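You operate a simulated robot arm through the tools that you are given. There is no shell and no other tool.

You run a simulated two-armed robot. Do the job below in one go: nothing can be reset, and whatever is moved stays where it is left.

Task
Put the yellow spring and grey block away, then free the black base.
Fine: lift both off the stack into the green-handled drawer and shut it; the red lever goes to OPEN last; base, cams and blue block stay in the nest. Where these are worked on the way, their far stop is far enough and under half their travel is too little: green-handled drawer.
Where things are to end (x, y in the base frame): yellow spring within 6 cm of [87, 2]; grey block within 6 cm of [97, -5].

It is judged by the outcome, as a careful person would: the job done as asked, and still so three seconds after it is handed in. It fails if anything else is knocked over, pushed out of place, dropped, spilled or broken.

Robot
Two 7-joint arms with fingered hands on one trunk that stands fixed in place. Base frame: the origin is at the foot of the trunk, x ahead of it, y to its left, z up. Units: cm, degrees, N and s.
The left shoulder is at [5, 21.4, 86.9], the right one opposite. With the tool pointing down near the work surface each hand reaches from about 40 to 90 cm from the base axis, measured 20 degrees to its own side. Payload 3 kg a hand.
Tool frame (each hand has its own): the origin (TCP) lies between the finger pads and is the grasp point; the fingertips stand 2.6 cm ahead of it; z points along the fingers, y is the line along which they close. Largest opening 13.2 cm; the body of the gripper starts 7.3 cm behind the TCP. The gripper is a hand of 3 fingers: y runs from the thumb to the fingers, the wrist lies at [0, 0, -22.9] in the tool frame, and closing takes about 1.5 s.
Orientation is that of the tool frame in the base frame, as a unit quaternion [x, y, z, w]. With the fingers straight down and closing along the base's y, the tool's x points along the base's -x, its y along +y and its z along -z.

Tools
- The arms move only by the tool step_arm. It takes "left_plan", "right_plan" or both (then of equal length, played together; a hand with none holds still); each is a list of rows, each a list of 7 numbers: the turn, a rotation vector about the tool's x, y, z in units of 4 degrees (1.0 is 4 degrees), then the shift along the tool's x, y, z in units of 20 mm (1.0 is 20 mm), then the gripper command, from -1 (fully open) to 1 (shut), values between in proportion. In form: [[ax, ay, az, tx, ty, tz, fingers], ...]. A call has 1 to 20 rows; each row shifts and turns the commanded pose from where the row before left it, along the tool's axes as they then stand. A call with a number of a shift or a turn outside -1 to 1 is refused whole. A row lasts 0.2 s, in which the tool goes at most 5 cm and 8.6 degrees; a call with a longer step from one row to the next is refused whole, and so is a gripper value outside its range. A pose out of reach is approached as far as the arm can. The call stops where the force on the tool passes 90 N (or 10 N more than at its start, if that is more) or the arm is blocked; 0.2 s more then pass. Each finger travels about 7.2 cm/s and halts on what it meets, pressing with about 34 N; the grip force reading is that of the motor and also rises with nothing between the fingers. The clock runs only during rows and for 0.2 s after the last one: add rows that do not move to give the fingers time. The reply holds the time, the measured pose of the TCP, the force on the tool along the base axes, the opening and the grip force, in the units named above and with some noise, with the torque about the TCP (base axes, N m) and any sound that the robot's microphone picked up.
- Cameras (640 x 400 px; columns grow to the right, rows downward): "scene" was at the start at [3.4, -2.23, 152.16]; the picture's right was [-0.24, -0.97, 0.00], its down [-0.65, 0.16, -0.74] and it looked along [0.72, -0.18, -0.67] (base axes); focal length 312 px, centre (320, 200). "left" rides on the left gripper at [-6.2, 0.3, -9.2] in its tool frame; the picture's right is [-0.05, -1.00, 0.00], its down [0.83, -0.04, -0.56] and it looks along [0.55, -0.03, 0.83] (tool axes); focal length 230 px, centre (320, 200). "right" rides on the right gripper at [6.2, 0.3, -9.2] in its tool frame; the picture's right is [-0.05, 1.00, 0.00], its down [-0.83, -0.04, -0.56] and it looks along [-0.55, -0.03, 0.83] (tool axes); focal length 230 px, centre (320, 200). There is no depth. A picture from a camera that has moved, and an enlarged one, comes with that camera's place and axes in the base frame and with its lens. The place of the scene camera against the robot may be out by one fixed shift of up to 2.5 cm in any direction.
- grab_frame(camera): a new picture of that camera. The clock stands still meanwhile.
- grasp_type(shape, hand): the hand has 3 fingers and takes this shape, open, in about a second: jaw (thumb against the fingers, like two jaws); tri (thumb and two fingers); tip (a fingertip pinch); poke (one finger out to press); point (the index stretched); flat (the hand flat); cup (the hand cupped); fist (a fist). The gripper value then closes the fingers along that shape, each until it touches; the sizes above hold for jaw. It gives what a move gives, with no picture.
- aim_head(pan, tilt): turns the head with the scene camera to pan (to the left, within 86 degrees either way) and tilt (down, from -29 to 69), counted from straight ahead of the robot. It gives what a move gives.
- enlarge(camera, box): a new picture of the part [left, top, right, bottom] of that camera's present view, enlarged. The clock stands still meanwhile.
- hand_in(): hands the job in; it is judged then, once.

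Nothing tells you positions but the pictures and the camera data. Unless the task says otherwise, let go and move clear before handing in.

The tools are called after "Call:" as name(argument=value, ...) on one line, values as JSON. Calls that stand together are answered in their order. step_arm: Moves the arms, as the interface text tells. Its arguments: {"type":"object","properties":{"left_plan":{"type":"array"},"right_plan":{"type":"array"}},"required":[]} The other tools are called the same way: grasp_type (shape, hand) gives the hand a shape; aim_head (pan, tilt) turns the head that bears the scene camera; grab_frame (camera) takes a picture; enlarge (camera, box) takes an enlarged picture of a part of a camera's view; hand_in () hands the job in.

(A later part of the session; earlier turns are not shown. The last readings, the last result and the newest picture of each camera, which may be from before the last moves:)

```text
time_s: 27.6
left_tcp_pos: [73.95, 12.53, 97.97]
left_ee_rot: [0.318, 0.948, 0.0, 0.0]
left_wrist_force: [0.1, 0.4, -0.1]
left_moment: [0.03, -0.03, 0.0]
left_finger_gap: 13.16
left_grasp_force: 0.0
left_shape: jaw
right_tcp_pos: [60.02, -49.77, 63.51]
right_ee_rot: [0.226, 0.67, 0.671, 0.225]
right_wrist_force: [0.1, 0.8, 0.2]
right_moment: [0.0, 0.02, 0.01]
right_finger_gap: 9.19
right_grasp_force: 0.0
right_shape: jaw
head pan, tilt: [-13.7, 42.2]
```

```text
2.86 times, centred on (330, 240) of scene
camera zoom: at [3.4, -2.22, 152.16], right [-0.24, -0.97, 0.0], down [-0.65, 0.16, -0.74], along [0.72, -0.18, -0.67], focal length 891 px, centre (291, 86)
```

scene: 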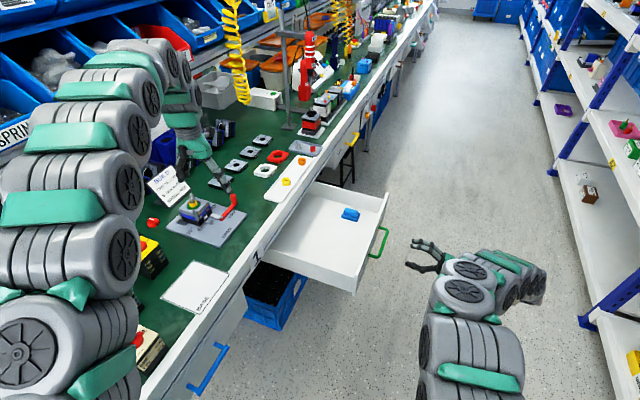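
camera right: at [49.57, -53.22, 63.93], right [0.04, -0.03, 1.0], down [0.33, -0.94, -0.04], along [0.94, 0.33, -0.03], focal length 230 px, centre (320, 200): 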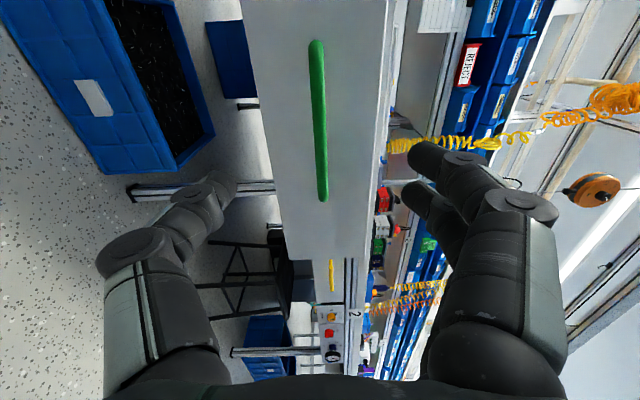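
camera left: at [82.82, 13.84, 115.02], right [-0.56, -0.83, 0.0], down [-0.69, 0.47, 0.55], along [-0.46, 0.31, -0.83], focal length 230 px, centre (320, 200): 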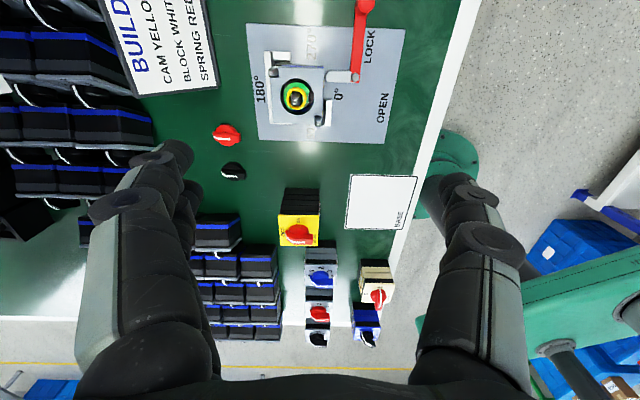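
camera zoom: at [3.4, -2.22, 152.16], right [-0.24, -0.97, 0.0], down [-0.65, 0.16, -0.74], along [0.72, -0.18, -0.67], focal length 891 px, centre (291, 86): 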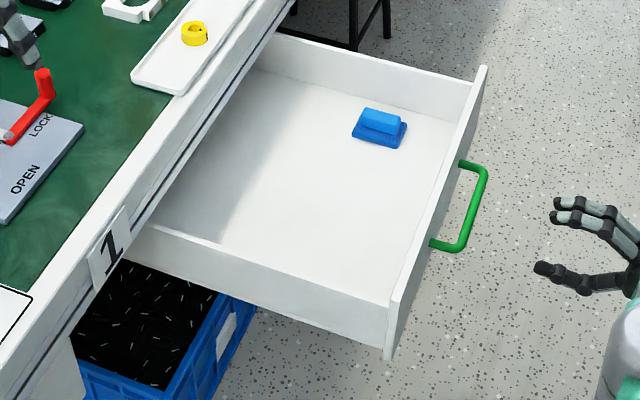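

The drawer stays open with a blue part near its far front corner, which I must leave alone. Before picking, I'll turn the left hand so the fingers close across the free diagonal, away from the two guide pins. I'll also check the finger shape at a spring-sized gap.

Call:
step_arm(left_plan=[[0, 0, -0.9375, 0, 0, 0, -1], [0, 0, -0.9375, 0, 0, 0, -0.6], [0, 0, -0.9375, 0, 0, 0, -0.2], [0, 0, -0.9375, 0, 0, 0, 0.2], [0, 0, -0.9375, 0, 0, 0, 0.6], [0, 0, -0.9375, 0, 0, 0, 0.6], [0, 0, -0.9375, 0, 0, 0, 0.6], [0, 0, -0.9375, 0, 0, 0, 0.6], [0, 0, -0.9375, 0, 0, 0, 0.6], [0, 0, -0.9375, 0, 0, 0, 0.6], [0, 0, -0.9375, 0, 0, 0, 0.6], [0, 0, -0.9375, 0, 0, 0, 0.6], [0, 0, 0, 0, 0, 0, 0.6]])

Call:
grab_frame(camera="left")

Call:
enlarge(camera="scene", box=[140, 120, 300, 220])

```text
time_s: 30.4
left_tcp_pos: [73.84, 12.52, 97.97]
left_ee_rot: [-0.069, 0.998, 0.0, 0.0]
left_wrist_force: [-0.3, 0.0, 0.0]
left_moment: [0.04, 0.01, 0.03]
left_finger_gap: 2.67
left_grasp_force: 0.1
left_shape: jaw
right_tcp_pos: [60.01, -49.69, 63.51]
right_ee_rot: [0.225, 0.67, 0.671, 0.225]
right_wrist_force: [0.3, 0.4, 0.2]
right_moment: [-0.02, 0.0, 0.02]
right_finger_gap: 9.19
right_grasp_force: 0.1
right_shape: jaw
head pan, tilt: [-13.7, 42.2]
```

```text
taken
camera left: at [80.08, 13.77, 107.1], right [0.19, -0.98, 0.0], down [-0.82, -0.16, 0.56], along [-0.55, -0.1, -0.83], focal length 230 px, centre (320, 200)
```

left: 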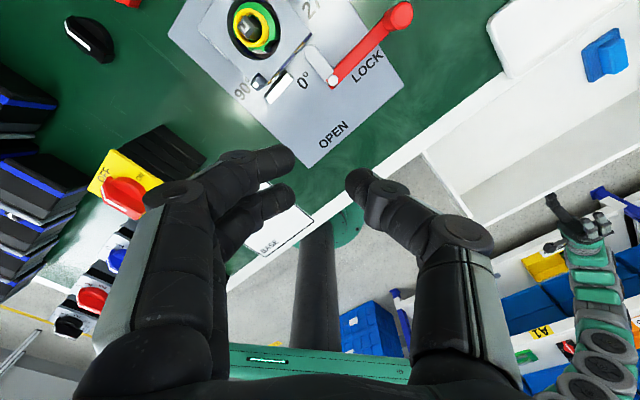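

```text
4.00 times, centred on (220, 170) of scene
camera zoom: at [3.4, -2.23, 152.16], right [-0.24, -0.97, 0.0], down [-0.65, 0.16, -0.74], along [0.72, -0.18, -0.67], focal length 1248 px, centre (720, 320)
```

zoom: 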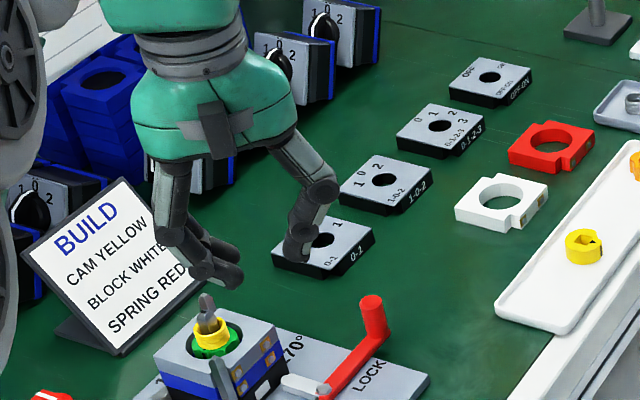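

The fingertips meet cleanly, with two fingers at about x=±1.1 opposite the thumb. I'll now go above the stack centre with a 6 cm opening and look again.

Call:
step_arm(left_plan=[[0, 0, 0, -0.905, 0.694, 0.625, 0.09], [0, 0, 0, -0.905, 0.694, 0.625, 0.09], [0, 0, 0, -0.905, 0.694, 0.625, 0.09], [0, 0, 0, -0.905, 0.694, 0.625, 0.09], [0, 0, 0, 0, 0, 0, 0.09], [0, 0, 0, 0, 0, 0, 0.09]])

Call:
grab_frame(camera="left")

Call:
enlarge(camera="scene", box=[160, 150, 260, 230])

```text
time_s: 31.8
left_tcp_pos: [80.13, 19.2, 92.85]
left_ee_rot: [-0.068, 0.998, 0.0, 0.0]
left_wrist_force: [0.1, 0.0, 0.4]
left_moment: [0.02, -0.01, -0.01]
left_finger_gap: 5.94
left_grasp_force: 0.1
left_shape: jaw
right_tcp_pos: [60.01, -49.76, 63.56]
right_ee_rot: [0.225, 0.67, 0.67, 0.226]
right_wrist_force: [-0.7, 0.7, 0.0]
right_moment: [0.01, -0.02, 0.08]
right_finger_gap: 9.18
right_grasp_force: 0.0
right_shape: jaw
head pan, tilt: [-13.7, 42.2]
```

```text
taken
camera left: at [86.33, 20.35, 101.94], right [0.19, -0.98, 0.0], down [-0.82, -0.16, 0.56], along [-0.55, -0.1, -0.83], focal length 230 px, centre (320, 200)
```

left: 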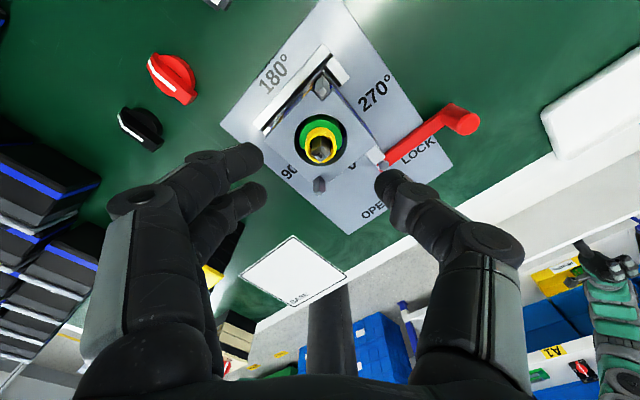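

```text
5.00 times, centred on (210, 190) of scene
camera zoom: at [3.4, -2.23, 152.16], right [-0.24, -0.97, 0.0], down [-0.65, 0.16, -0.74], along [0.72, -0.18, -0.67], focal length 1560 px, centre (870, 250)
```

zoom: 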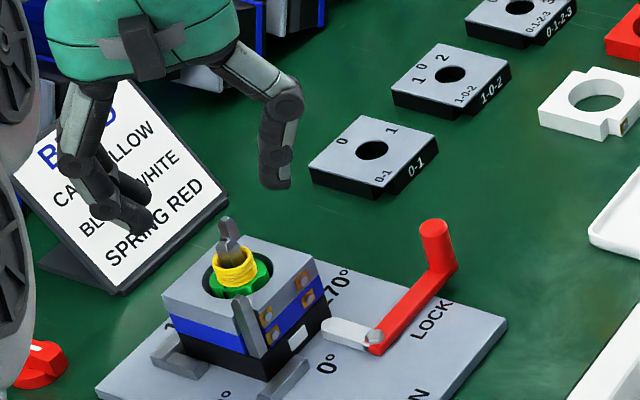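

Call:
enlarge(camera="left", box=[240, 50, 400, 220])

Call:
enlarge(camera="scene", box=[185, 185, 235, 225])

```text
2.35 times, centred on (320, 135) of left
camera zoom: at [86.33, 20.35, 101.94], right [0.19, -0.98, 0.0], down [-0.82, -0.16, 0.56], along [-0.55, -0.1, -0.83], focal length 541 px, centre (320, 353)
```

zoom: 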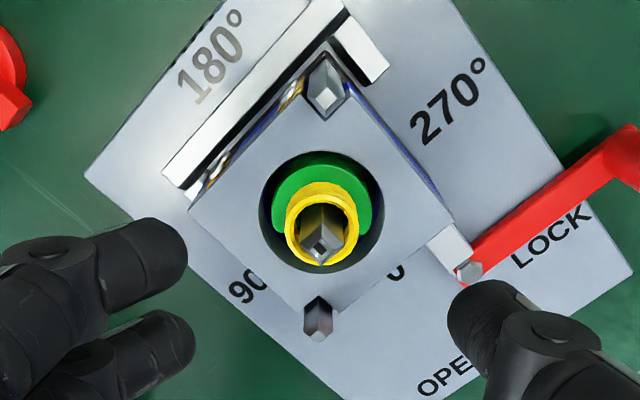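

```text
10.00 times, centred on (210, 205) of scene
camera zoom: at [3.4, -2.23, 152.16], right [-0.24, -0.97, 0.0], down [-0.65, 0.16, -0.74], along [0.72, -0.18, -0.67], focal length 3119 px, centre (1420, 150)
```

zoom: 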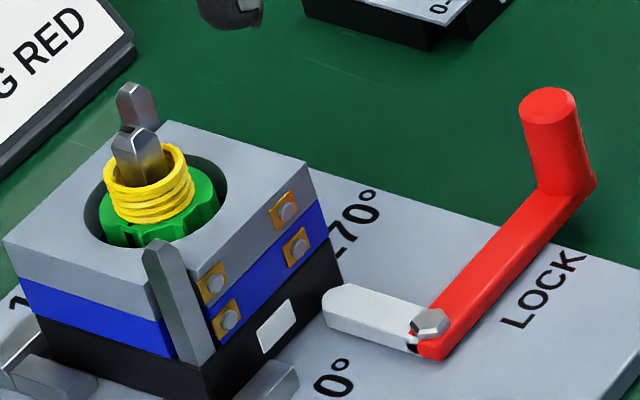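

The spring centre checks out at about [80.2, 19.05], with roughly 1.2 cm of spring showing above the block top at z≈84.1. I'll lower the hand so the fingertips come just above the block surface.

Call:
step_arm(left_plan=[[0, 0, 0, -0.03, -0.06, 0.75, 0.09], [0, 0, 0, 0, 0, 0.75, 0.09], [0, 0, 0, 0, 0, 0.75, 0.15], [0, 0, 0, 0, 0, 0.4, 0.2], [0, 0, 0, 0, 0, 0.22, 0.25], [0, 0, 0, 0, 0, 0, 0.3]])

Call:
grab_frame(camera="left")

Call:
enlarge(camera="scene", box=[180, 170, 244, 220])

```text
time_s: 33.2
left_tcp_pos: [80.54, 19.03, 87.19]
left_ee_rot: [-0.068, 0.998, 0.001, 0.0]
left_wrist_force: [0.2, 0.7, 0.2]
left_moment: [0.0, 0.0, -0.02]
left_finger_gap: 4.67
left_grasp_force: 0.2
left_shape: jaw
right_tcp_pos: [59.89, -49.67, 63.59]
right_ee_rot: [0.225, 0.67, 0.67, 0.226]
right_wrist_force: [-0.1, -0.1, -0.7]
right_moment: [-0.01, -0.02, 0.05]
right_finger_gap: 9.2
right_grasp_force: 0.0
right_shape: jaw
head pan, tilt: [-13.7, 42.2]
```

```text
taken
camera left: at [86.62, 20.15, 96.41], right [0.19, -0.98, 0.0], down [-0.82, -0.16, 0.56], along [-0.55, -0.1, -0.83], focal length 230 px, centre (320, 200)
```

left: 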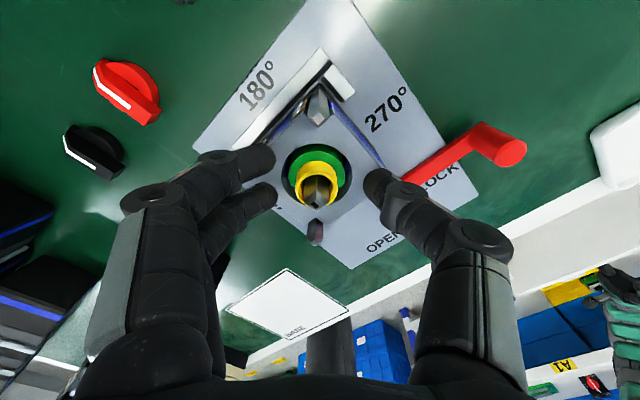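

```text
8.00 times, centred on (212, 195) of scene
camera zoom: at [3.4, -2.23, 152.16], right [-0.24, -0.97, 0.0], down [-0.65, 0.16, -0.74], along [0.72, -0.18, -0.67], focal length 2495 px, centre (1184, 240)
```

zoom: 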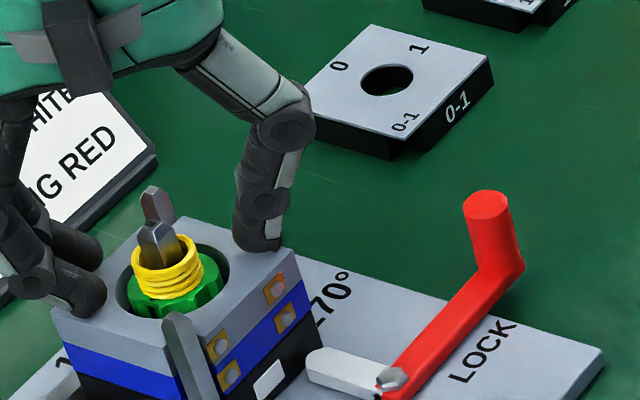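

Alignment is good, only about 0.3 cm to correct. I'll settle the tips slightly lower, close on the spring and check.

Call:
step_arm(left_plan=[[0, 0, 0, 0.16, -0.03, 0.08, 0.3], [0, 0, 0, 0, 0, 0.05, 0.4], [0, 0, 0, 0, 0, 0, 0.6], [0, 0, 0, 0, 0, 0, 0.8], [0, 0, 0, 0, 0, 0, 1], [0, 0, 0, 0, 0, 0, 1], [0, 0, 0, 0, 0, 0, 1]])

Call:
enlarge(camera="left", box=[240, 100, 400, 260])

Call:
enlarge(camera="scene", box=[180, 170, 244, 220])

```text
time_s: 34.8
left_tcp_pos: [80.03, 18.89, 86.91]
left_ee_rot: [-0.068, 0.998, 0.001, 0.0]
left_wrist_force: [0.5, 0.0, 0.4]
left_moment: [0.0, -0.03, 0.0]
left_finger_gap: 1.78
left_grasp_force: 34.0
left_shape: jaw
right_tcp_pos: [59.96, -49.79, 63.54]
right_ee_rot: [0.225, 0.67, 0.67, 0.225]
right_wrist_force: [-0.7, 0.6, 0.2]
right_moment: [0.03, -0.01, 0.01]
right_finger_gap: 9.21
right_grasp_force: 0.1
right_shape: jaw
head pan, tilt: [-13.7, 42.2]
```

```text
2.50 times, centred on (320, 180) of left
camera zoom: at [86.28, 20.05, 96.11], right [0.19, -0.98, 0.0], down [-0.82, -0.16, 0.56], along [-0.55, -0.1, -0.83], focal length 575 px, centre (320, 250)
```

zoom: 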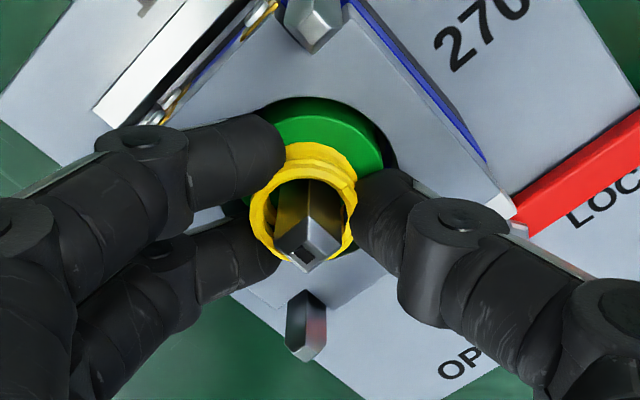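

```text
8.00 times, centred on (212, 195) of scene
camera zoom: at [3.4, -2.23, 152.16], right [-0.24, -0.97, 0.0], down [-0.65, 0.16, -0.74], along [0.72, -0.18, -0.67], focal length 2495 px, centre (1184, 240)
```

zoom: 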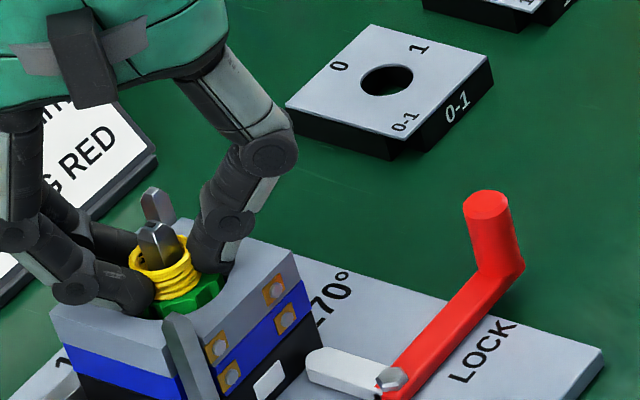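

The spring is held at a 1.78 cm gap with full grip force. I'll lift it straight up and check that only the spring comes along.

Call:
step_arm(left_plan=[[0, 0, 0, 0, 0, -0.2, 1], [0, 0, 0, 0, 0, -0.4, 1], [0, 0, 0, 0, 0, -0.5, 1], [0, 0, 0, 0, 0, -0.6, 1], [0, 0, 0, 0, 0, -0.6, 1], [0, 0, 0, 0, 0, -0.6, 1], [0, 0, 0, 0, 0, -0.6, 1], [0, 0, 0, 0, 0, -0.5, 1], [0, 0, 0, 0, 0, 0, 1]])

Call:
enlarge(camera="left", box=[220, 50, 420, 250])

Call:
enlarge(camera="scene", box=[170, 150, 250, 220])

```text
time_s: 36.8
left_tcp_pos: [79.94, 18.94, 94.94]
left_ee_rot: [-0.069, 0.998, 0.0, 0.0]
left_wrist_force: [1.0, 0.2, -0.4]
left_moment: [-0.01, 0.02, 0.02]
left_finger_gap: 1.79
left_grasp_force: 33.8
left_shape: jaw
right_tcp_pos: [60.12, -49.74, 63.45]
right_ee_rot: [0.225, 0.67, 0.67, 0.225]
right_wrist_force: [-0.1, -0.3, -0.5]
right_moment: [-0.02, 0.05, 0.0]
right_finger_gap: 9.21
right_grasp_force: 0.0
right_shape: jaw
head pan, tilt: [-13.7, 42.2]
```

```text
2.00 times, centred on (320, 150) of left
camera zoom: at [86.25, 20.05, 104.12], right [0.19, -0.98, 0.0], down [-0.82, -0.16, 0.56], along [-0.55, -0.1, -0.83], focal length 460 px, centre (320, 300)
```

zoom: 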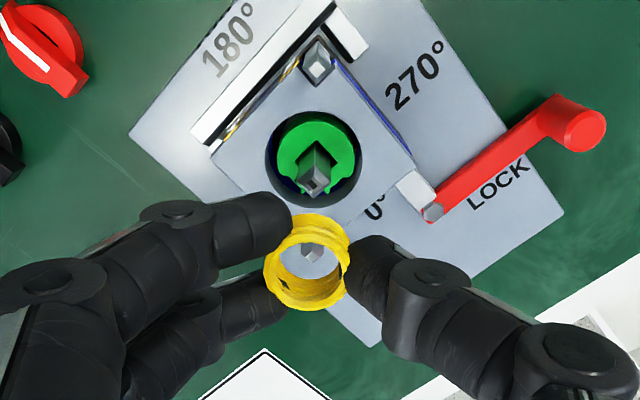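

```text
5.71 times, centred on (210, 185) of scene
camera zoom: at [3.4, -2.23, 152.16], right [-0.24, -0.97, 0.0], down [-0.65, 0.16, -0.74], along [0.72, -0.18, -0.67], focal length 1782 px, centre (949, 286)
```

zoom: 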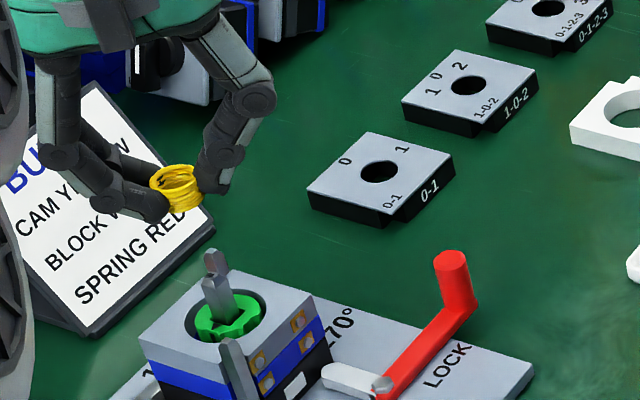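

The spring is off the spindle and the green cam stayed put. I'll carry it across high above the bench towards the drawer, in two stages.

Call:
step_arm(left_plan=[[0, 0, 0, 0.2, -0.5, -0.1, 1], [0, 0, 0, 0.423, -0.98, 0, 1], [0, 0, 0, 0.423, -0.98, 0, 1], [0, 0, 0, 0.423, -0.98, 0, 1], [0, 0, 0, 0.423, -0.98, 0, 1], [0, 0, 0, 0.423, -0.98, 0, 1], [0, 0, 0, 0.423, -0.98, 0, 1], [0, 0, 0, 0.423, -0.98, 0, 1], [0, 0, 0, 0.423, -0.98, 0, 1], [0, 0, 0, 0.423, -0.98, 0, 1], [0, 0, 0, 0.423, -0.98, 0, 1], [0, 0, 0, 0.423, -0.98, 0, 1], [0, 0, 0, 0.423, -0.98, 0, 1], [0, 0, 0, 0.2, -0.5, 0, 1], [0, 0, 0, 0, 0, 0, 1]])

Call:
grab_frame(camera="left")

Call:
grab_frame(camera="scene")

```text
time_s: 40.0
left_tcp_pos: [72.69, -7.99, 95.18]
left_ee_rot: [-0.069, 0.998, 0.0, 0.0]
left_wrist_force: [0.5, 0.0, 0.0]
left_moment: [-0.01, 0.0, 0.0]
left_finger_gap: 1.76
left_grasp_force: 34.1
left_shape: jaw
right_tcp_pos: [60.04, -49.6, 63.54]
right_ee_rot: [0.224, 0.67, 0.67, 0.225]
right_wrist_force: [-0.4, 0.4, -0.2]
right_moment: [0.03, 0.0, 0.0]
right_finger_gap: 9.2
right_grasp_force: 0.1
right_shape: jaw
head pan, tilt: [-13.7, 42.2]
```

```text
taken
camera left: at [78.88, -6.88, 104.33], right [0.19, -0.98, 0.0], down [-0.82, -0.16, 0.55], along [-0.54, -0.1, -0.83], focal length 230 px, centre (320, 200)
```

left: 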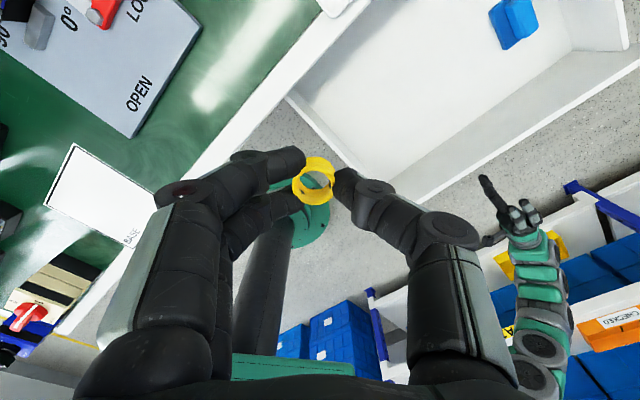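

```text
taken
```

scene: 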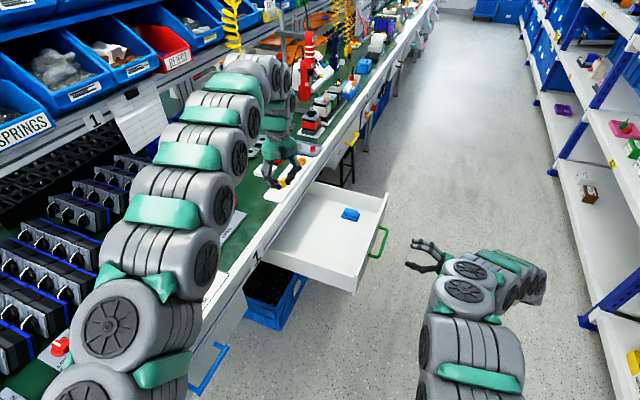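

Call:
step_arm(left_plan=[[0, 0, 0, 0.3, -0.8, 0.2, 1], [0, 0, 0, 0.385, -0.85, 0.6, 1], [0, 0, 0, 0.385, -0.85, 0.6, 1], [0, 0, 0, 0.385, -0.85, 0.6, 1], [0, 0, 0, 0.385, -0.85, 0.6, 1], [0, 0, 0, 0.385, -0.85, 0.6, 1], [0, 0, 0, 0.385, -0.85, 0.6, 1], [0, 0, 0, 0.385, -0.85, 0.6, 1], [0, 0, 0, 0, 0, 0, 1]])

Call:
grab_frame(camera="left")

Call:
grab_frame(camera="scene")

Call:
enlarge(camera="scene", box=[250, 150, 410, 310])

```text
time_s: 42.0
left_tcp_pos: [68.52, -22.3, 86.46]
left_ee_rot: [-0.069, 0.998, 0.0, 0.0]
left_wrist_force: [0.6, 0.0, 0.1]
left_moment: [0.0, 0.0, -0.02]
left_finger_gap: 1.76
left_grasp_force: 33.8
left_shape: jaw
right_tcp_pos: [60.01, -49.67, 63.47]
right_ee_rot: [0.226, 0.67, 0.67, 0.226]
right_wrist_force: [-0.6, 0.1, 0.9]
right_moment: [0.01, -0.01, 0.0]
right_finger_gap: 9.17
right_grasp_force: 0.1
right_shape: jaw
head pan, tilt: [-13.7, 42.2]
```

```text
taken
camera left: at [74.75, -21.09, 95.63], right [0.19, -0.98, 0.0], down [-0.82, -0.16, 0.56], along [-0.55, -0.1, -0.83], focal length 230 px, centre (320, 200)
```

left: 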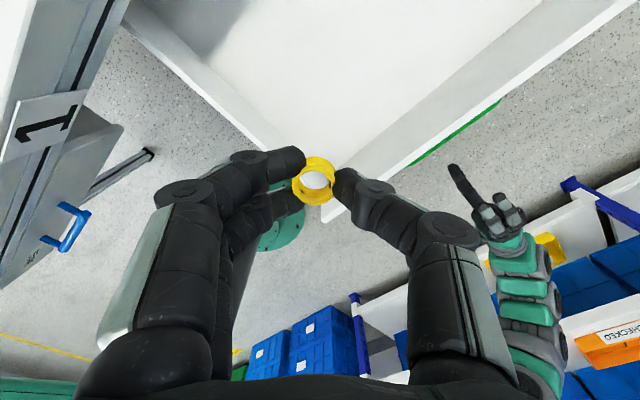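

```text
taken
```

scene: 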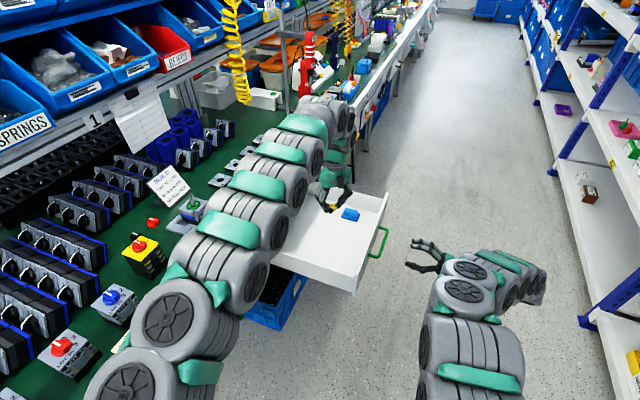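

```text
2.50 times, centred on (330, 230) of scene
camera zoom: at [3.4, -2.23, 152.16], right [-0.24, -0.97, 0.0], down [-0.65, 0.16, -0.74], along [0.72, -0.18, -0.67], focal length 780 px, centre (295, 125)
```

zoom: 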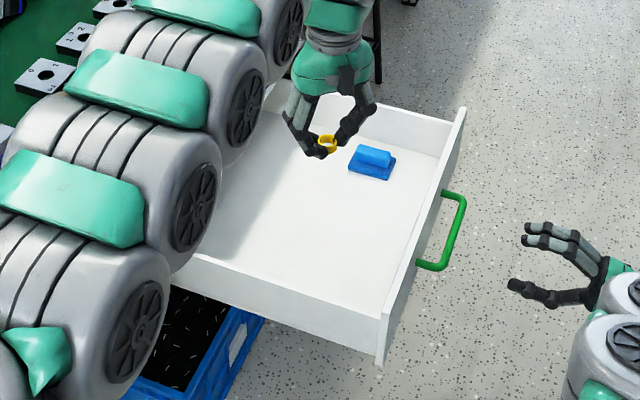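

Call:
enlarge(camera="scene", box=[310, 175, 406, 235])

Call:
enlarge(camera="left", box=[120, 0, 440, 230])

```text
6.67 times, centred on (358, 205) of scene
camera zoom: at [3.4, -2.23, 152.16], right [-0.24, -0.97, 0.0], down [-0.65, 0.16, -0.74], along [0.72, -0.18, -0.67], focal length 2080 px, centre (67, 167)
```

zoom: 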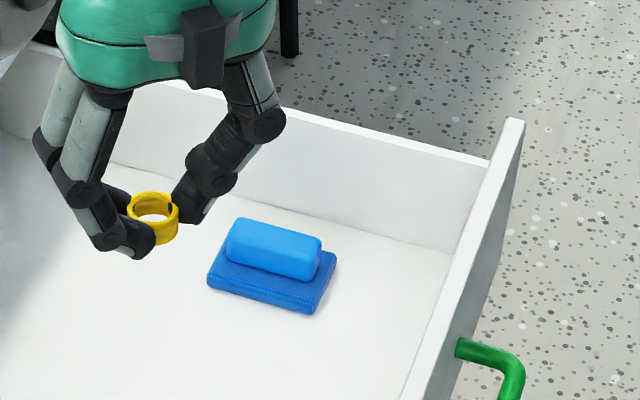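

```text
1.74 times, centred on (280, 115) of left
camera zoom: at [74.75, -21.09, 95.63], right [0.19, -0.98, 0.0], down [-0.82, -0.16, 0.56], along [-0.55, -0.1, -0.83], focal length 400 px, centre (390, 348)
```

zoom: 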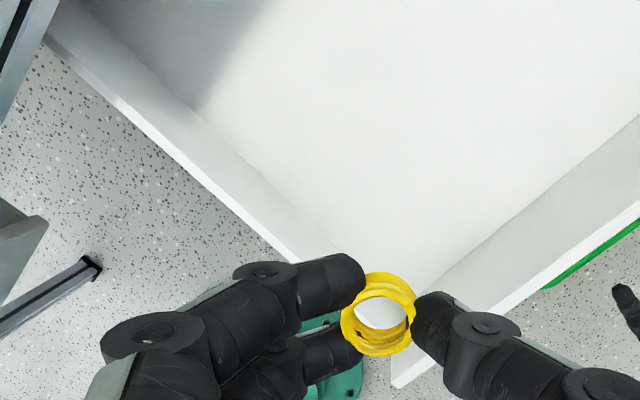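

The drawer floor looks to be near z≈58. I'll lower the hand most of the way, stay clear of it, and re-measure.

Call:
step_arm(left_plan=[[0, 0, 0, 0, 0, 0.6, 1], [0, 0, 0, 0, 0, 1, 1], [0, 0, 0, 0, 0, 1, 1], [0, 0, 0, 0, 0, 1, 1], [0, 0, 0, 0, 0, 1, 1], [0, 0, 0, 0, 0, 1, 1], [0, 0, 0, 0, 0, 1, 1], [0, 0, 0, 0, 0, 0.9, 1], [0, 0, 0, 0, 0, 0, 1]])

Call:
enlarge(camera="left", box=[120, 0, 440, 230])

Call:
enlarge(camera="scene", box=[270, 170, 400, 270])

Call:
grab_frame(camera="right")

```text
time_s: 44.0
left_tcp_pos: [68.61, -22.09, 71.29]
left_ee_rot: [-0.068, 0.998, 0.001, 0.0]
left_wrist_force: [0.5, 0.1, -0.3]
left_moment: [0.01, 0.01, -0.01]
left_finger_gap: 1.76
left_grasp_force: 33.7
left_shape: jaw
right_tcp_pos: [60.0, -49.69, 63.47]
right_ee_rot: [0.225, 0.671, 0.67, 0.225]
right_wrist_force: [-0.3, -0.1, -0.5]
right_moment: [0.01, 0.02, 0.01]
right_finger_gap: 9.19
right_grasp_force: 0.0
right_shape: jaw
head pan, tilt: [-13.7, 42.2]
```

```text
1.74 times, centred on (280, 115) of left
camera zoom: at [74.85, -20.91, 80.38], right [0.19, -0.98, 0.0], down [-0.82, -0.16, 0.55], along [-0.55, -0.1, -0.83], focal length 400 px, centre (390, 348)
```

zoom: 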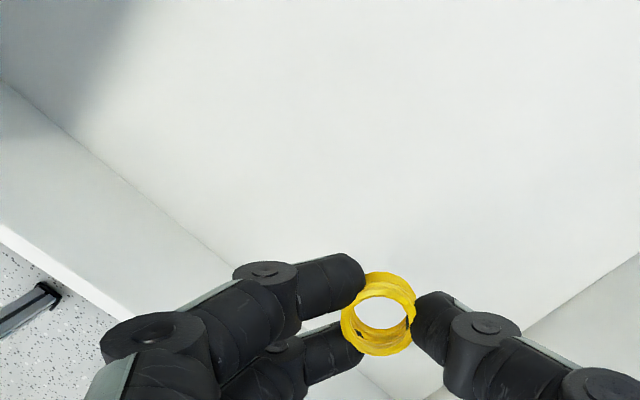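

```text
4.00 times, centred on (335, 220) of scene
camera zoom: at [3.4, -2.23, 152.16], right [-0.24, -0.97, 0.0], down [-0.65, 0.16, -0.74], along [0.72, -0.18, -0.67], focal length 1248 px, centre (260, 120)
```

zoom: 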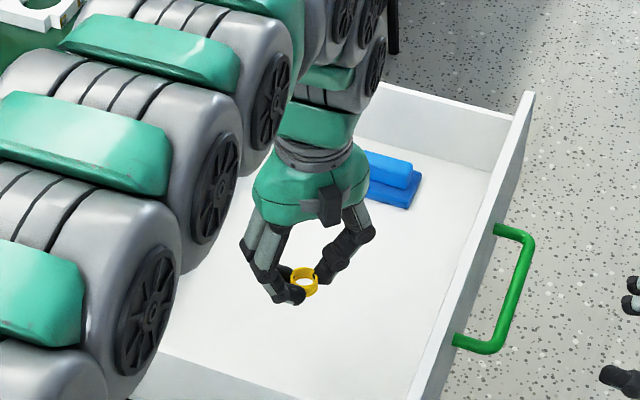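

```text
taken
camera right: at [49.53, -53.24, 63.92], right [0.04, -0.03, 1.0], down [0.33, -0.94, -0.04], along [0.94, 0.33, -0.03], focal length 230 px, centre (320, 200)
```

right: 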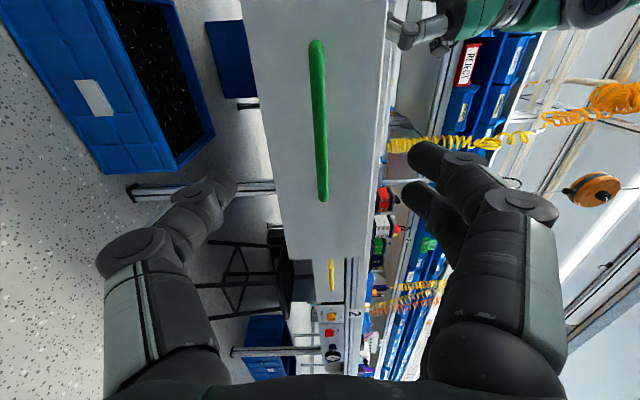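

Call:
step_arm(left_plan=[[0, 0, 0, 0, 0, 0.7, 1], [0, 0, 0, 0, 0, 0.8, 1], [0, 0, 0, 0, 0, 0.8, 1], [0, 0, 0, 0, 0, 0.5, 1], [0, 0, 0, 0, 0, 0.2, 1], [0, 0, 0, 0, 0, 0, 1]])

Call:
enlarge(camera="scene", box=[290, 195, 354, 255])

Call:
enlarge(camera="left", box=[120, 0, 440, 230])

```text
time_s: 45.4
left_tcp_pos: [68.46, -22.15, 65.33]
left_ee_rot: [-0.068, 0.998, -0.001, 0.0]
left_wrist_force: [0.1, -0.7, 0.0]
left_moment: [0.01, -0.01, 0.01]
left_finger_gap: 1.73
left_grasp_force: 34.6
left_shape: jaw
right_tcp_pos: [59.97, -49.73, 63.49]
right_ee_rot: [0.226, 0.67, 0.67, 0.225]
right_wrist_force: [-0.9, 0.1, 0.0]
right_moment: [-0.02, -0.02, 0.02]
right_finger_gap: 9.21
right_grasp_force: 0.2
right_shape: jaw
head pan, tilt: [-13.7, 42.2]
```

```text
6.67 times, centred on (322, 225) of scene
camera zoom: at [3.4, -2.23, 152.16], right [-0.24, -0.97, 0.0], down [-0.65, 0.16, -0.74], along [0.72, -0.18, -0.67], focal length 2080 px, centre (307, 33)
```

zoom: 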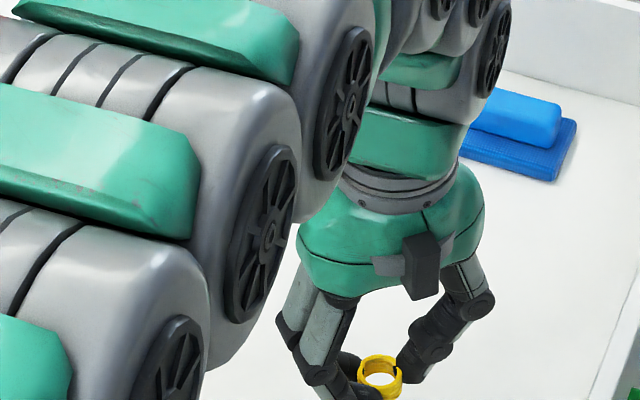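

```text
1.74 times, centred on (280, 115) of left
camera zoom: at [74.7, -20.99, 74.46], right [0.19, -0.98, 0.0], down [-0.82, -0.16, 0.56], along [-0.55, -0.1, -0.83], focal length 400 px, centre (390, 348)
```

zoom: 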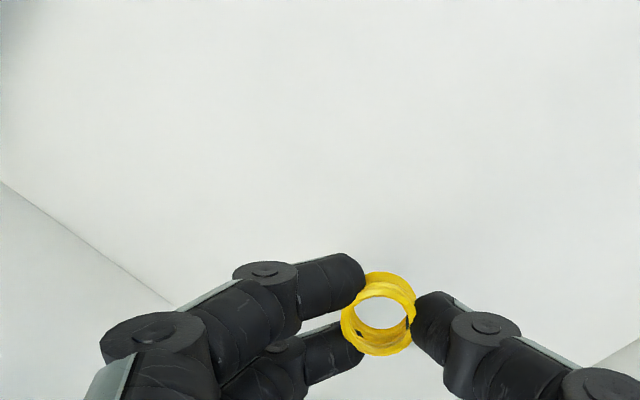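

Call:
step_arm(left_plan=[[0, 0, 0, 0, 0, 0.5, 1], [0, 0, 0, 0, 0, 0.5, 1], [0, 0, 0, 0, 0, 0.2, 1], [0, 0, 0, 0, 0, 0, 1]])

```text
time_s: 46.4
left_tcp_pos: [68.64, -22.19, 62.9]
left_ee_rot: [-0.069, 0.998, 0.0, 0.0]
left_wrist_force: [0.9, 0.0, -0.3]
left_moment: [-0.02, -0.02, -0.01]
left_finger_gap: 1.76
left_grasp_force: 34.2
left_shape: jaw
right_tcp_pos: [59.95, -49.63, 63.48]
right_ee_rot: [0.225, 0.67, 0.671, 0.225]
right_wrist_force: [0.2, 0.6, 0.1]
right_moment: [0.0, 0.02, -0.01]
right_finger_gap: 9.2
right_grasp_force: 0.1
right_shape: jaw
head pan, tilt: [-13.7, 42.2]
```

Call:
step_arm(left_plan=[[0, 0, 0, 0, 0, 0.15, 1], [0, 0, 0, 0, 0, 0.1, 1], [0, 0, 0, 0, 0, 0, 1]])

Call:
enlarge(camera="left", box=[240, 100, 400, 260])

```text
time_s: 47.2
left_tcp_pos: [68.55, -22.22, 62.48]
left_ee_rot: [-0.068, 0.998, 0.0, -0.001]
left_wrist_force: [0.0, 0.7, 0.1]
left_moment: [-0.01, -0.03, -0.03]
left_finger_gap: 1.77
left_grasp_force: 34.0
left_shape: jaw
right_tcp_pos: [60.08, -49.67, 63.52]
right_ee_rot: [0.226, 0.67, 0.67, 0.226]
right_wrist_force: [-0.5, -0.6, -0.3]
right_moment: [-0.04, -0.02, -0.02]
right_finger_gap: 9.2
right_grasp_force: 0.1
right_shape: jaw
head pan, tilt: [-13.7, 42.2]
```

```text
2.50 times, centred on (320, 180) of left
camera zoom: at [74.75, -21.0, 71.59], right [0.19, -0.98, 0.0], down [-0.82, -0.16, 0.56], along [-0.55, -0.1, -0.83], focal length 575 px, centre (320, 250)
```

zoom: 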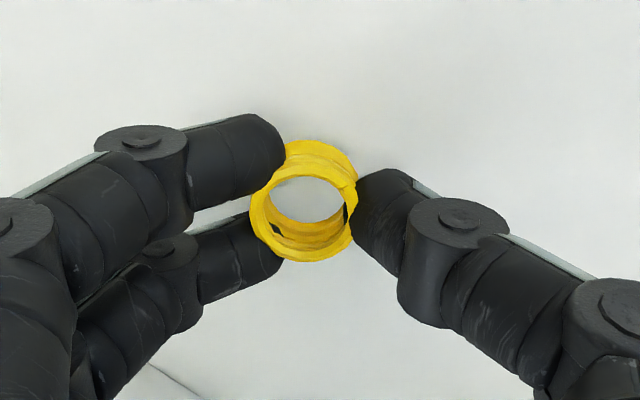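

Call:
step_arm(left_plan=[[0, 0, 0, 0, 0, 0.15, 1], [0, 0, 0, 0, 0, 0.1, 1], [0, 0, 0, 0, 0, 0, 1]])

```text
time_s: 48.0
left_tcp_pos: [68.52, -22.16, 62.02]
left_ee_rot: [-0.069, 0.998, 0.001, -0.001]
left_wrist_force: [0.0, -0.3, -0.1]
left_moment: [0.0, 0.0, 0.01]
left_finger_gap: 1.76
left_grasp_force: 33.9
left_shape: jaw
right_tcp_pos: [59.99, -49.67, 63.52]
right_ee_rot: [0.224, 0.67, 0.671, 0.225]
right_wrist_force: [0.6, 0.4, -0.9]
right_moment: [0.05, -0.01, -0.03]
right_finger_gap: 9.2
right_grasp_force: 0.0
right_shape: jaw
head pan, tilt: [-13.7, 42.2]
```

Call:
step_arm(left_plan=[[0, 0, 0, 0, 0, 0.15, 1], [0, 0, 0, 0, 0, 0.1, 1], [0, 0, 0, 0, 0, 0, 1]])

Call:
enlarge(camera="left", box=[240, 100, 400, 260])

```text
time_s: 48.8
left_tcp_pos: [68.36, -22.24, 61.41]
left_ee_rot: [-0.068, 0.998, 0.0, 0.0]
left_wrist_force: [0.5, -0.5, 0.5]
left_moment: [0.01, 0.0, 0.03]
left_finger_gap: 1.75
left_grasp_force: 33.7
left_shape: jaw
right_tcp_pos: [59.98, -49.64, 63.52]
right_ee_rot: [0.225, 0.67, 0.671, 0.224]
right_wrist_force: [-0.5, -0.1, 0.8]
right_moment: [-0.02, 0.01, -0.04]
right_finger_gap: 9.19
right_grasp_force: 0.0
right_shape: jaw
head pan, tilt: [-13.7, 42.2]
```

```text
2.50 times, centred on (320, 180) of left
camera zoom: at [74.69, -20.98, 70.59], right [0.19, -0.98, 0.0], down [-0.82, -0.16, 0.56], along [-0.55, -0.1, -0.83], focal length 575 px, centre (320, 250)
```

zoom: 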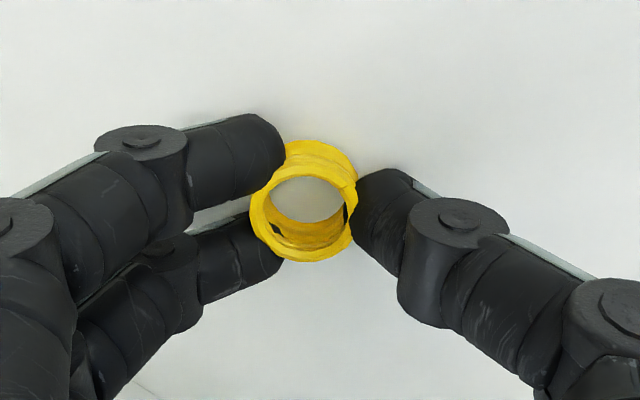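

Call:
step_arm(left_plan=[[0, 0, 0, 0, 0, 0.15, 1], [0, 0, 0, 0, 0, 0.1, 1], [0, 0, 0, 0, 0, 0, 1]])

```text
time_s: 49.6
left_tcp_pos: [68.54, -22.06, 61.16]
left_ee_rot: [-0.068, 0.998, -0.002, 0.002]
left_wrist_force: [-6.6, 5.9, 50.6]
left_moment: [0.33, 0.24, 0.02]
left_finger_gap: 2.01
left_grasp_force: 33.7
left_shape: jaw
right_tcp_pos: [60.0, -49.74, 63.43]
right_ee_rot: [0.225, 0.671, 0.67, 0.225]
right_wrist_force: [0.0, -0.1, 0.0]
right_moment: [0.01, 0.0, 0.02]
right_finger_gap: 9.21
right_grasp_force: 0.1
right_shape: jaw
head pan, tilt: [-13.7, 42.2]
```

The spring touched the drawer floor (50 N). I'll ease up a touch, open the fingers and rise off it.

Call:
step_arm(left_plan=[[0, 0, 0, 0, 0, -0.2, 1], [0, 0, 0, 0, 0, 0, 0.8], [0, 0, 0, 0, 0, 0, 0.6], [0, 0, 0, 0, 0, 0, 0.4], [0, 0, 0, 0, 0, 0, 0.3], [0, 0, 0, 0, 0, 0, 0.3], [0, 0, 0, 0, 0, 0, 0.3]])

Call:
grab_frame(camera="left")

```text
time_s: 51.2
left_tcp_pos: [68.48, -22.1, 61.39]
left_ee_rot: [-0.069, 0.998, 0.0, 0.0]
left_wrist_force: [-0.2, -1.2, 5.1]
left_moment: [0.04, 0.01, -0.03]
left_finger_gap: 4.39
left_grasp_force: 0.1
left_shape: jaw
right_tcp_pos: [60.01, -49.83, 63.46]
right_ee_rot: [0.226, 0.67, 0.67, 0.225]
right_wrist_force: [0.3, -0.1, -0.3]
right_moment: [0.05, 0.02, 0.02]
right_finger_gap: 9.2
right_grasp_force: 0.0
right_shape: jaw
head pan, tilt: [-13.7, 42.2]
```

```text
taken
camera left: at [74.71, -20.89, 70.47], right [0.19, -0.98, 0.0], down [-0.82, -0.16, 0.56], along [-0.55, -0.1, -0.83], focal length 230 px, centre (320, 200)
```

left: 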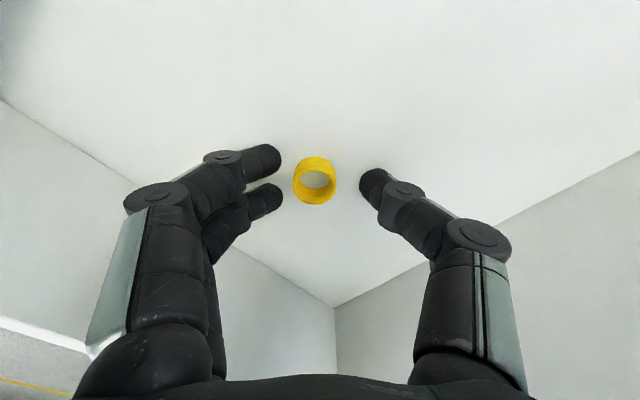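

The spring stands on the drawer floor at about [68.8, -21.9]. With the drawer shut that becomes about [87, 2]. I'll rise straight up and go back to the stack for the grey block.

Call:
step_arm(left_plan=[[0, 0, 0, 0, 0, -0.3, 0.3], [0, 0, 0, 0, 0, -0.6, 0.3], [0, 0, 0, 0, 0, -1, 0.3], [0, 0, 0, 0, 0, -1, 0.3], [0, 0, 0, 0, 0, -1, 0.3], [0, 0, 0, 0, 0, -1, 0.3], [0, 0, 0, 0, 0, -1, 0.3], [0, 0, 0, 0, 0, -1, 0.3], [0, 0, 0, 0, 0, -1, 0.3], [0, 0, 0, 0, 0, -1, 0.3], [0, 0, 0, 0, 0, -1, 0.3], [0, 0, 0, 0, 0, -1, 0.3], [0, 0, 0, 0, 0, -1, 0.3], [0, 0, 0, 0, 0, -1, 0.3], [0, 0, 0, 0, 0, -1, 0.3], [0, 0, 0, 0, 0, -1, 0.3], [0, 0, 0, 0, 0, -1, 0.3], [0, 0, 0, 0, 0, -1, 0.3], [0, 0, 0, 0, 0, 0, 0.3]])

Call:
grab_frame(camera="left")

Call:
grab_frame(camera="scene")

```text
time_s: 55.2
left_tcp_pos: [68.61, -22.12, 95.11]
left_ee_rot: [-0.069, 0.998, 0.001, 0.0]
left_wrist_force: [-0.1, -0.5, 0.9]
left_moment: [0.0, -0.03, -0.02]
left_finger_gap: 4.56
left_grasp_force: 0.1
left_shape: jaw
right_tcp_pos: [59.92, -49.71, 63.5]
right_ee_rot: [0.226, 0.671, 0.67, 0.225]
right_wrist_force: [0.6, 0.1, 0.1]
right_moment: [-0.01, 0.01, -0.03]
right_finger_gap: 9.21
right_grasp_force: 0.1
right_shape: jaw
head pan, tilt: [-13.7, 42.2]
```

```text
taken
camera left: at [74.84, -20.98, 104.28], right [0.19, -0.98, 0.0], down [-0.82, -0.16, 0.56], along [-0.55, -0.1, -0.83], focal length 230 px, centre (320, 200)
```

left: 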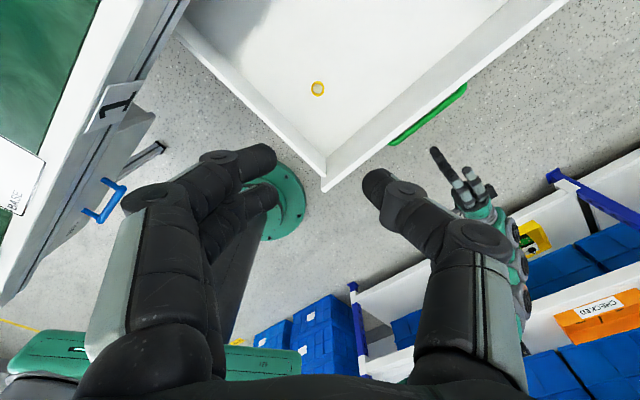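

```text
taken
```

scene: 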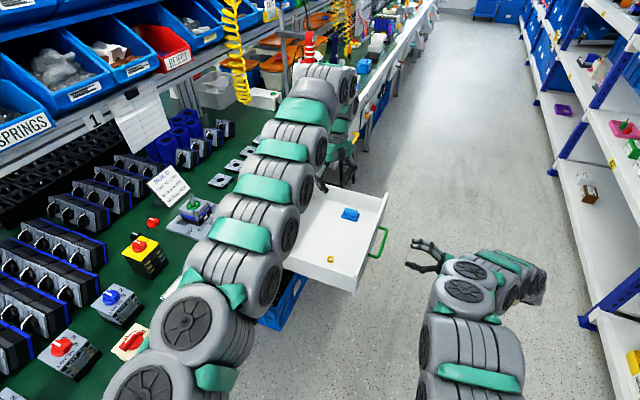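

Call:
step_arm(left_plan=[[0, 0, 0, -0.429, 0.978, 0, 0.3], [0, 0, 0, -0.429, 0.978, 0, 0.3], [0, 0, 0, -0.429, 0.978, 0, 0.3], [0, 0, 0, -0.429, 0.978, 0, 0.3], [0, 0, 0, -0.429, 0.978, 0, 0.3], [0, 0, 0, -0.429, 0.978, 0, 0.3], [0, 0, 0, -0.429, 0.978, 0, 0.3], [0, 0, 0, -0.429, 0.978, 0, 0.3], [0, 0, 0, -0.429, 0.978, 0, 0.3], [0, 0, 0, -0.429, 0.978, 0, 0.3], [0, 0, 0, -0.429, 0.978, 0, 0.3], [0, 0, 0, -0.429, 0.978, 0, 0.3], [0, 0, 0, -0.429, 0.978, 0, 0.3], [0, 0, 0, -0.429, 0.978, 0, 0.3], [0, 0, 0, -0.429, 0.978, 0, 0.3], [0, 0, 0, -0.429, 0.978, 0, 0.3], [0, 0, 0, -0.429, 0.978, 0, 0.3], [0, 0, 0, -0.429, 0.978, 0, 0.3], [0, 0, 0, -0.429, 0.978, 0, 0.3], [0, 0, 0, -0.429, 0.978, 0, 0.3]])

```text
time_s: 59.4
left_tcp_pos: [80.38, 18.98, 95.34]
left_ee_rot: [-0.068, 0.998, 0.001, 0.0]
left_wrist_force: [0.1, -0.6, 0.8]
left_moment: [-0.04, 0.0, 0.0]
left_finger_gap: 4.57
left_grasp_force: 0.1
left_shape: jaw
right_tcp_pos: [60.02, -49.72, 63.55]
right_ee_rot: [0.225, 0.67, 0.67, 0.226]
right_wrist_force: [-0.9, -0.4, 0.2]
right_moment: [0.01, -0.03, -0.01]
right_finger_gap: 9.2
right_grasp_force: 0.0
right_shape: jaw
head pan, tilt: [-13.7, 42.2]
```

I'm back over the stack. Now I'll turn the hand square to the block so it closes along n, open to about 9 cm, and add an 8° lean along +e, which helps reach in the drawer later.

Call:
step_arm(left_plan=[[0, 0, 0.94, 0, 0, 0, 0.2], [0, 0, 0.94, 0, 0, 0, 0], [0, 0, 0.94, 0, 0, 0, -0.2], [0, 0, 0.94, 0, 0, 0, -0.36], [0, 0, 0.94, 0, 0, 0, -0.36], [0, 0, 0.94, 0, 0, 0, -0.36], [0, 0, 0.94, 0, 0, 0, -0.36], [0, 0, 0.94, 0, 0, 0, -0.36], [0, 0, 0.94, 0, 0, 0, -0.36], [0, 0, 0.94, 0, 0, 0, -0.36], [0, 0, 0.94, 0, 0, 0, -0.36], [0, 0, 0.94, 0, 0, 0, -0.36], [0, -1, 0, 0, 0, 0, -0.36], [0, -1, 0, 0, 0, 0, -0.36], [0, 0, 0, 0, 0, 0, -0.36]])

Call:
grab_frame(camera="left")

Call:
enlarge(camera="left", box=[220, 50, 420, 210])

Call:
enlarge(camera="scene", box=[150, 140, 260, 220])

```text
time_s: 62.6
left_tcp_pos: [80.18, 19.04, 95.15]
left_ee_rot: [0.32, 0.945, -0.022, 0.066]
left_wrist_force: [0.3, -0.1, 0.5]
left_moment: [0.0, 0.01, 0.03]
left_finger_gap: 8.98
left_grasp_force: 0.1
left_shape: jaw
right_tcp_pos: [59.95, -49.67, 63.46]
right_ee_rot: [0.225, 0.67, 0.67, 0.226]
right_wrist_force: [0.0, 0.3, 0.7]
right_moment: [0.01, -0.02, 0.03]
right_finger_gap: 9.14
right_grasp_force: 0.0
right_shape: jaw
head pan, tilt: [-13.7, 42.2]
```

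```text
taken
camera left: at [84.37, 16.42, 105.0], right [-0.56, -0.83, 0.01], down [-0.74, 0.51, 0.43], along [-0.36, 0.24, -0.9], focal length 230 px, centre (320, 200)
```

left: 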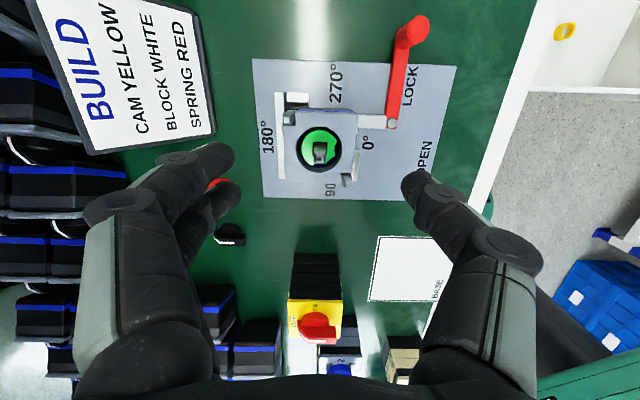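

```text
2.50 times, centred on (320, 130) of left
camera zoom: at [84.37, 16.42, 105.0], right [-0.56, -0.83, 0.01], down [-0.74, 0.51, 0.43], along [-0.36, 0.24, -0.9], focal length 575 px, centre (320, 375)
```

zoom: 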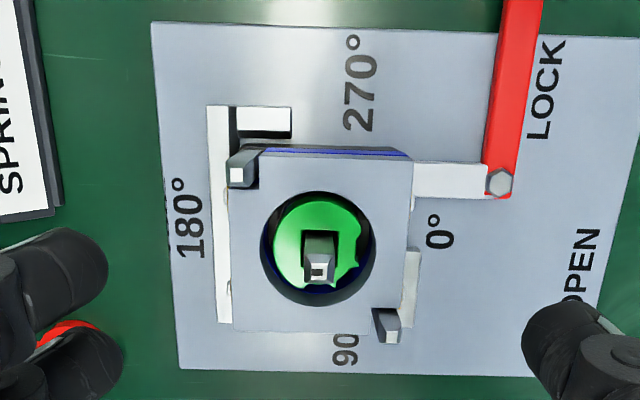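

```text
5.00 times, centred on (205, 180) of scene
camera zoom: at [3.4, -2.23, 152.16], right [-0.24, -0.97, 0.0], down [-0.65, 0.16, -0.74], along [0.72, -0.18, -0.67], focal length 1560 px, centre (895, 300)
```

zoom: 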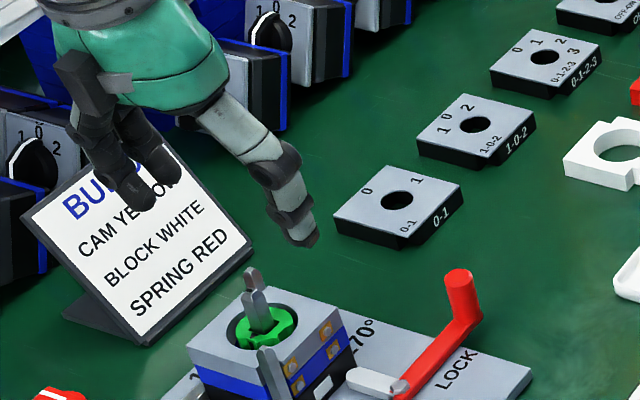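

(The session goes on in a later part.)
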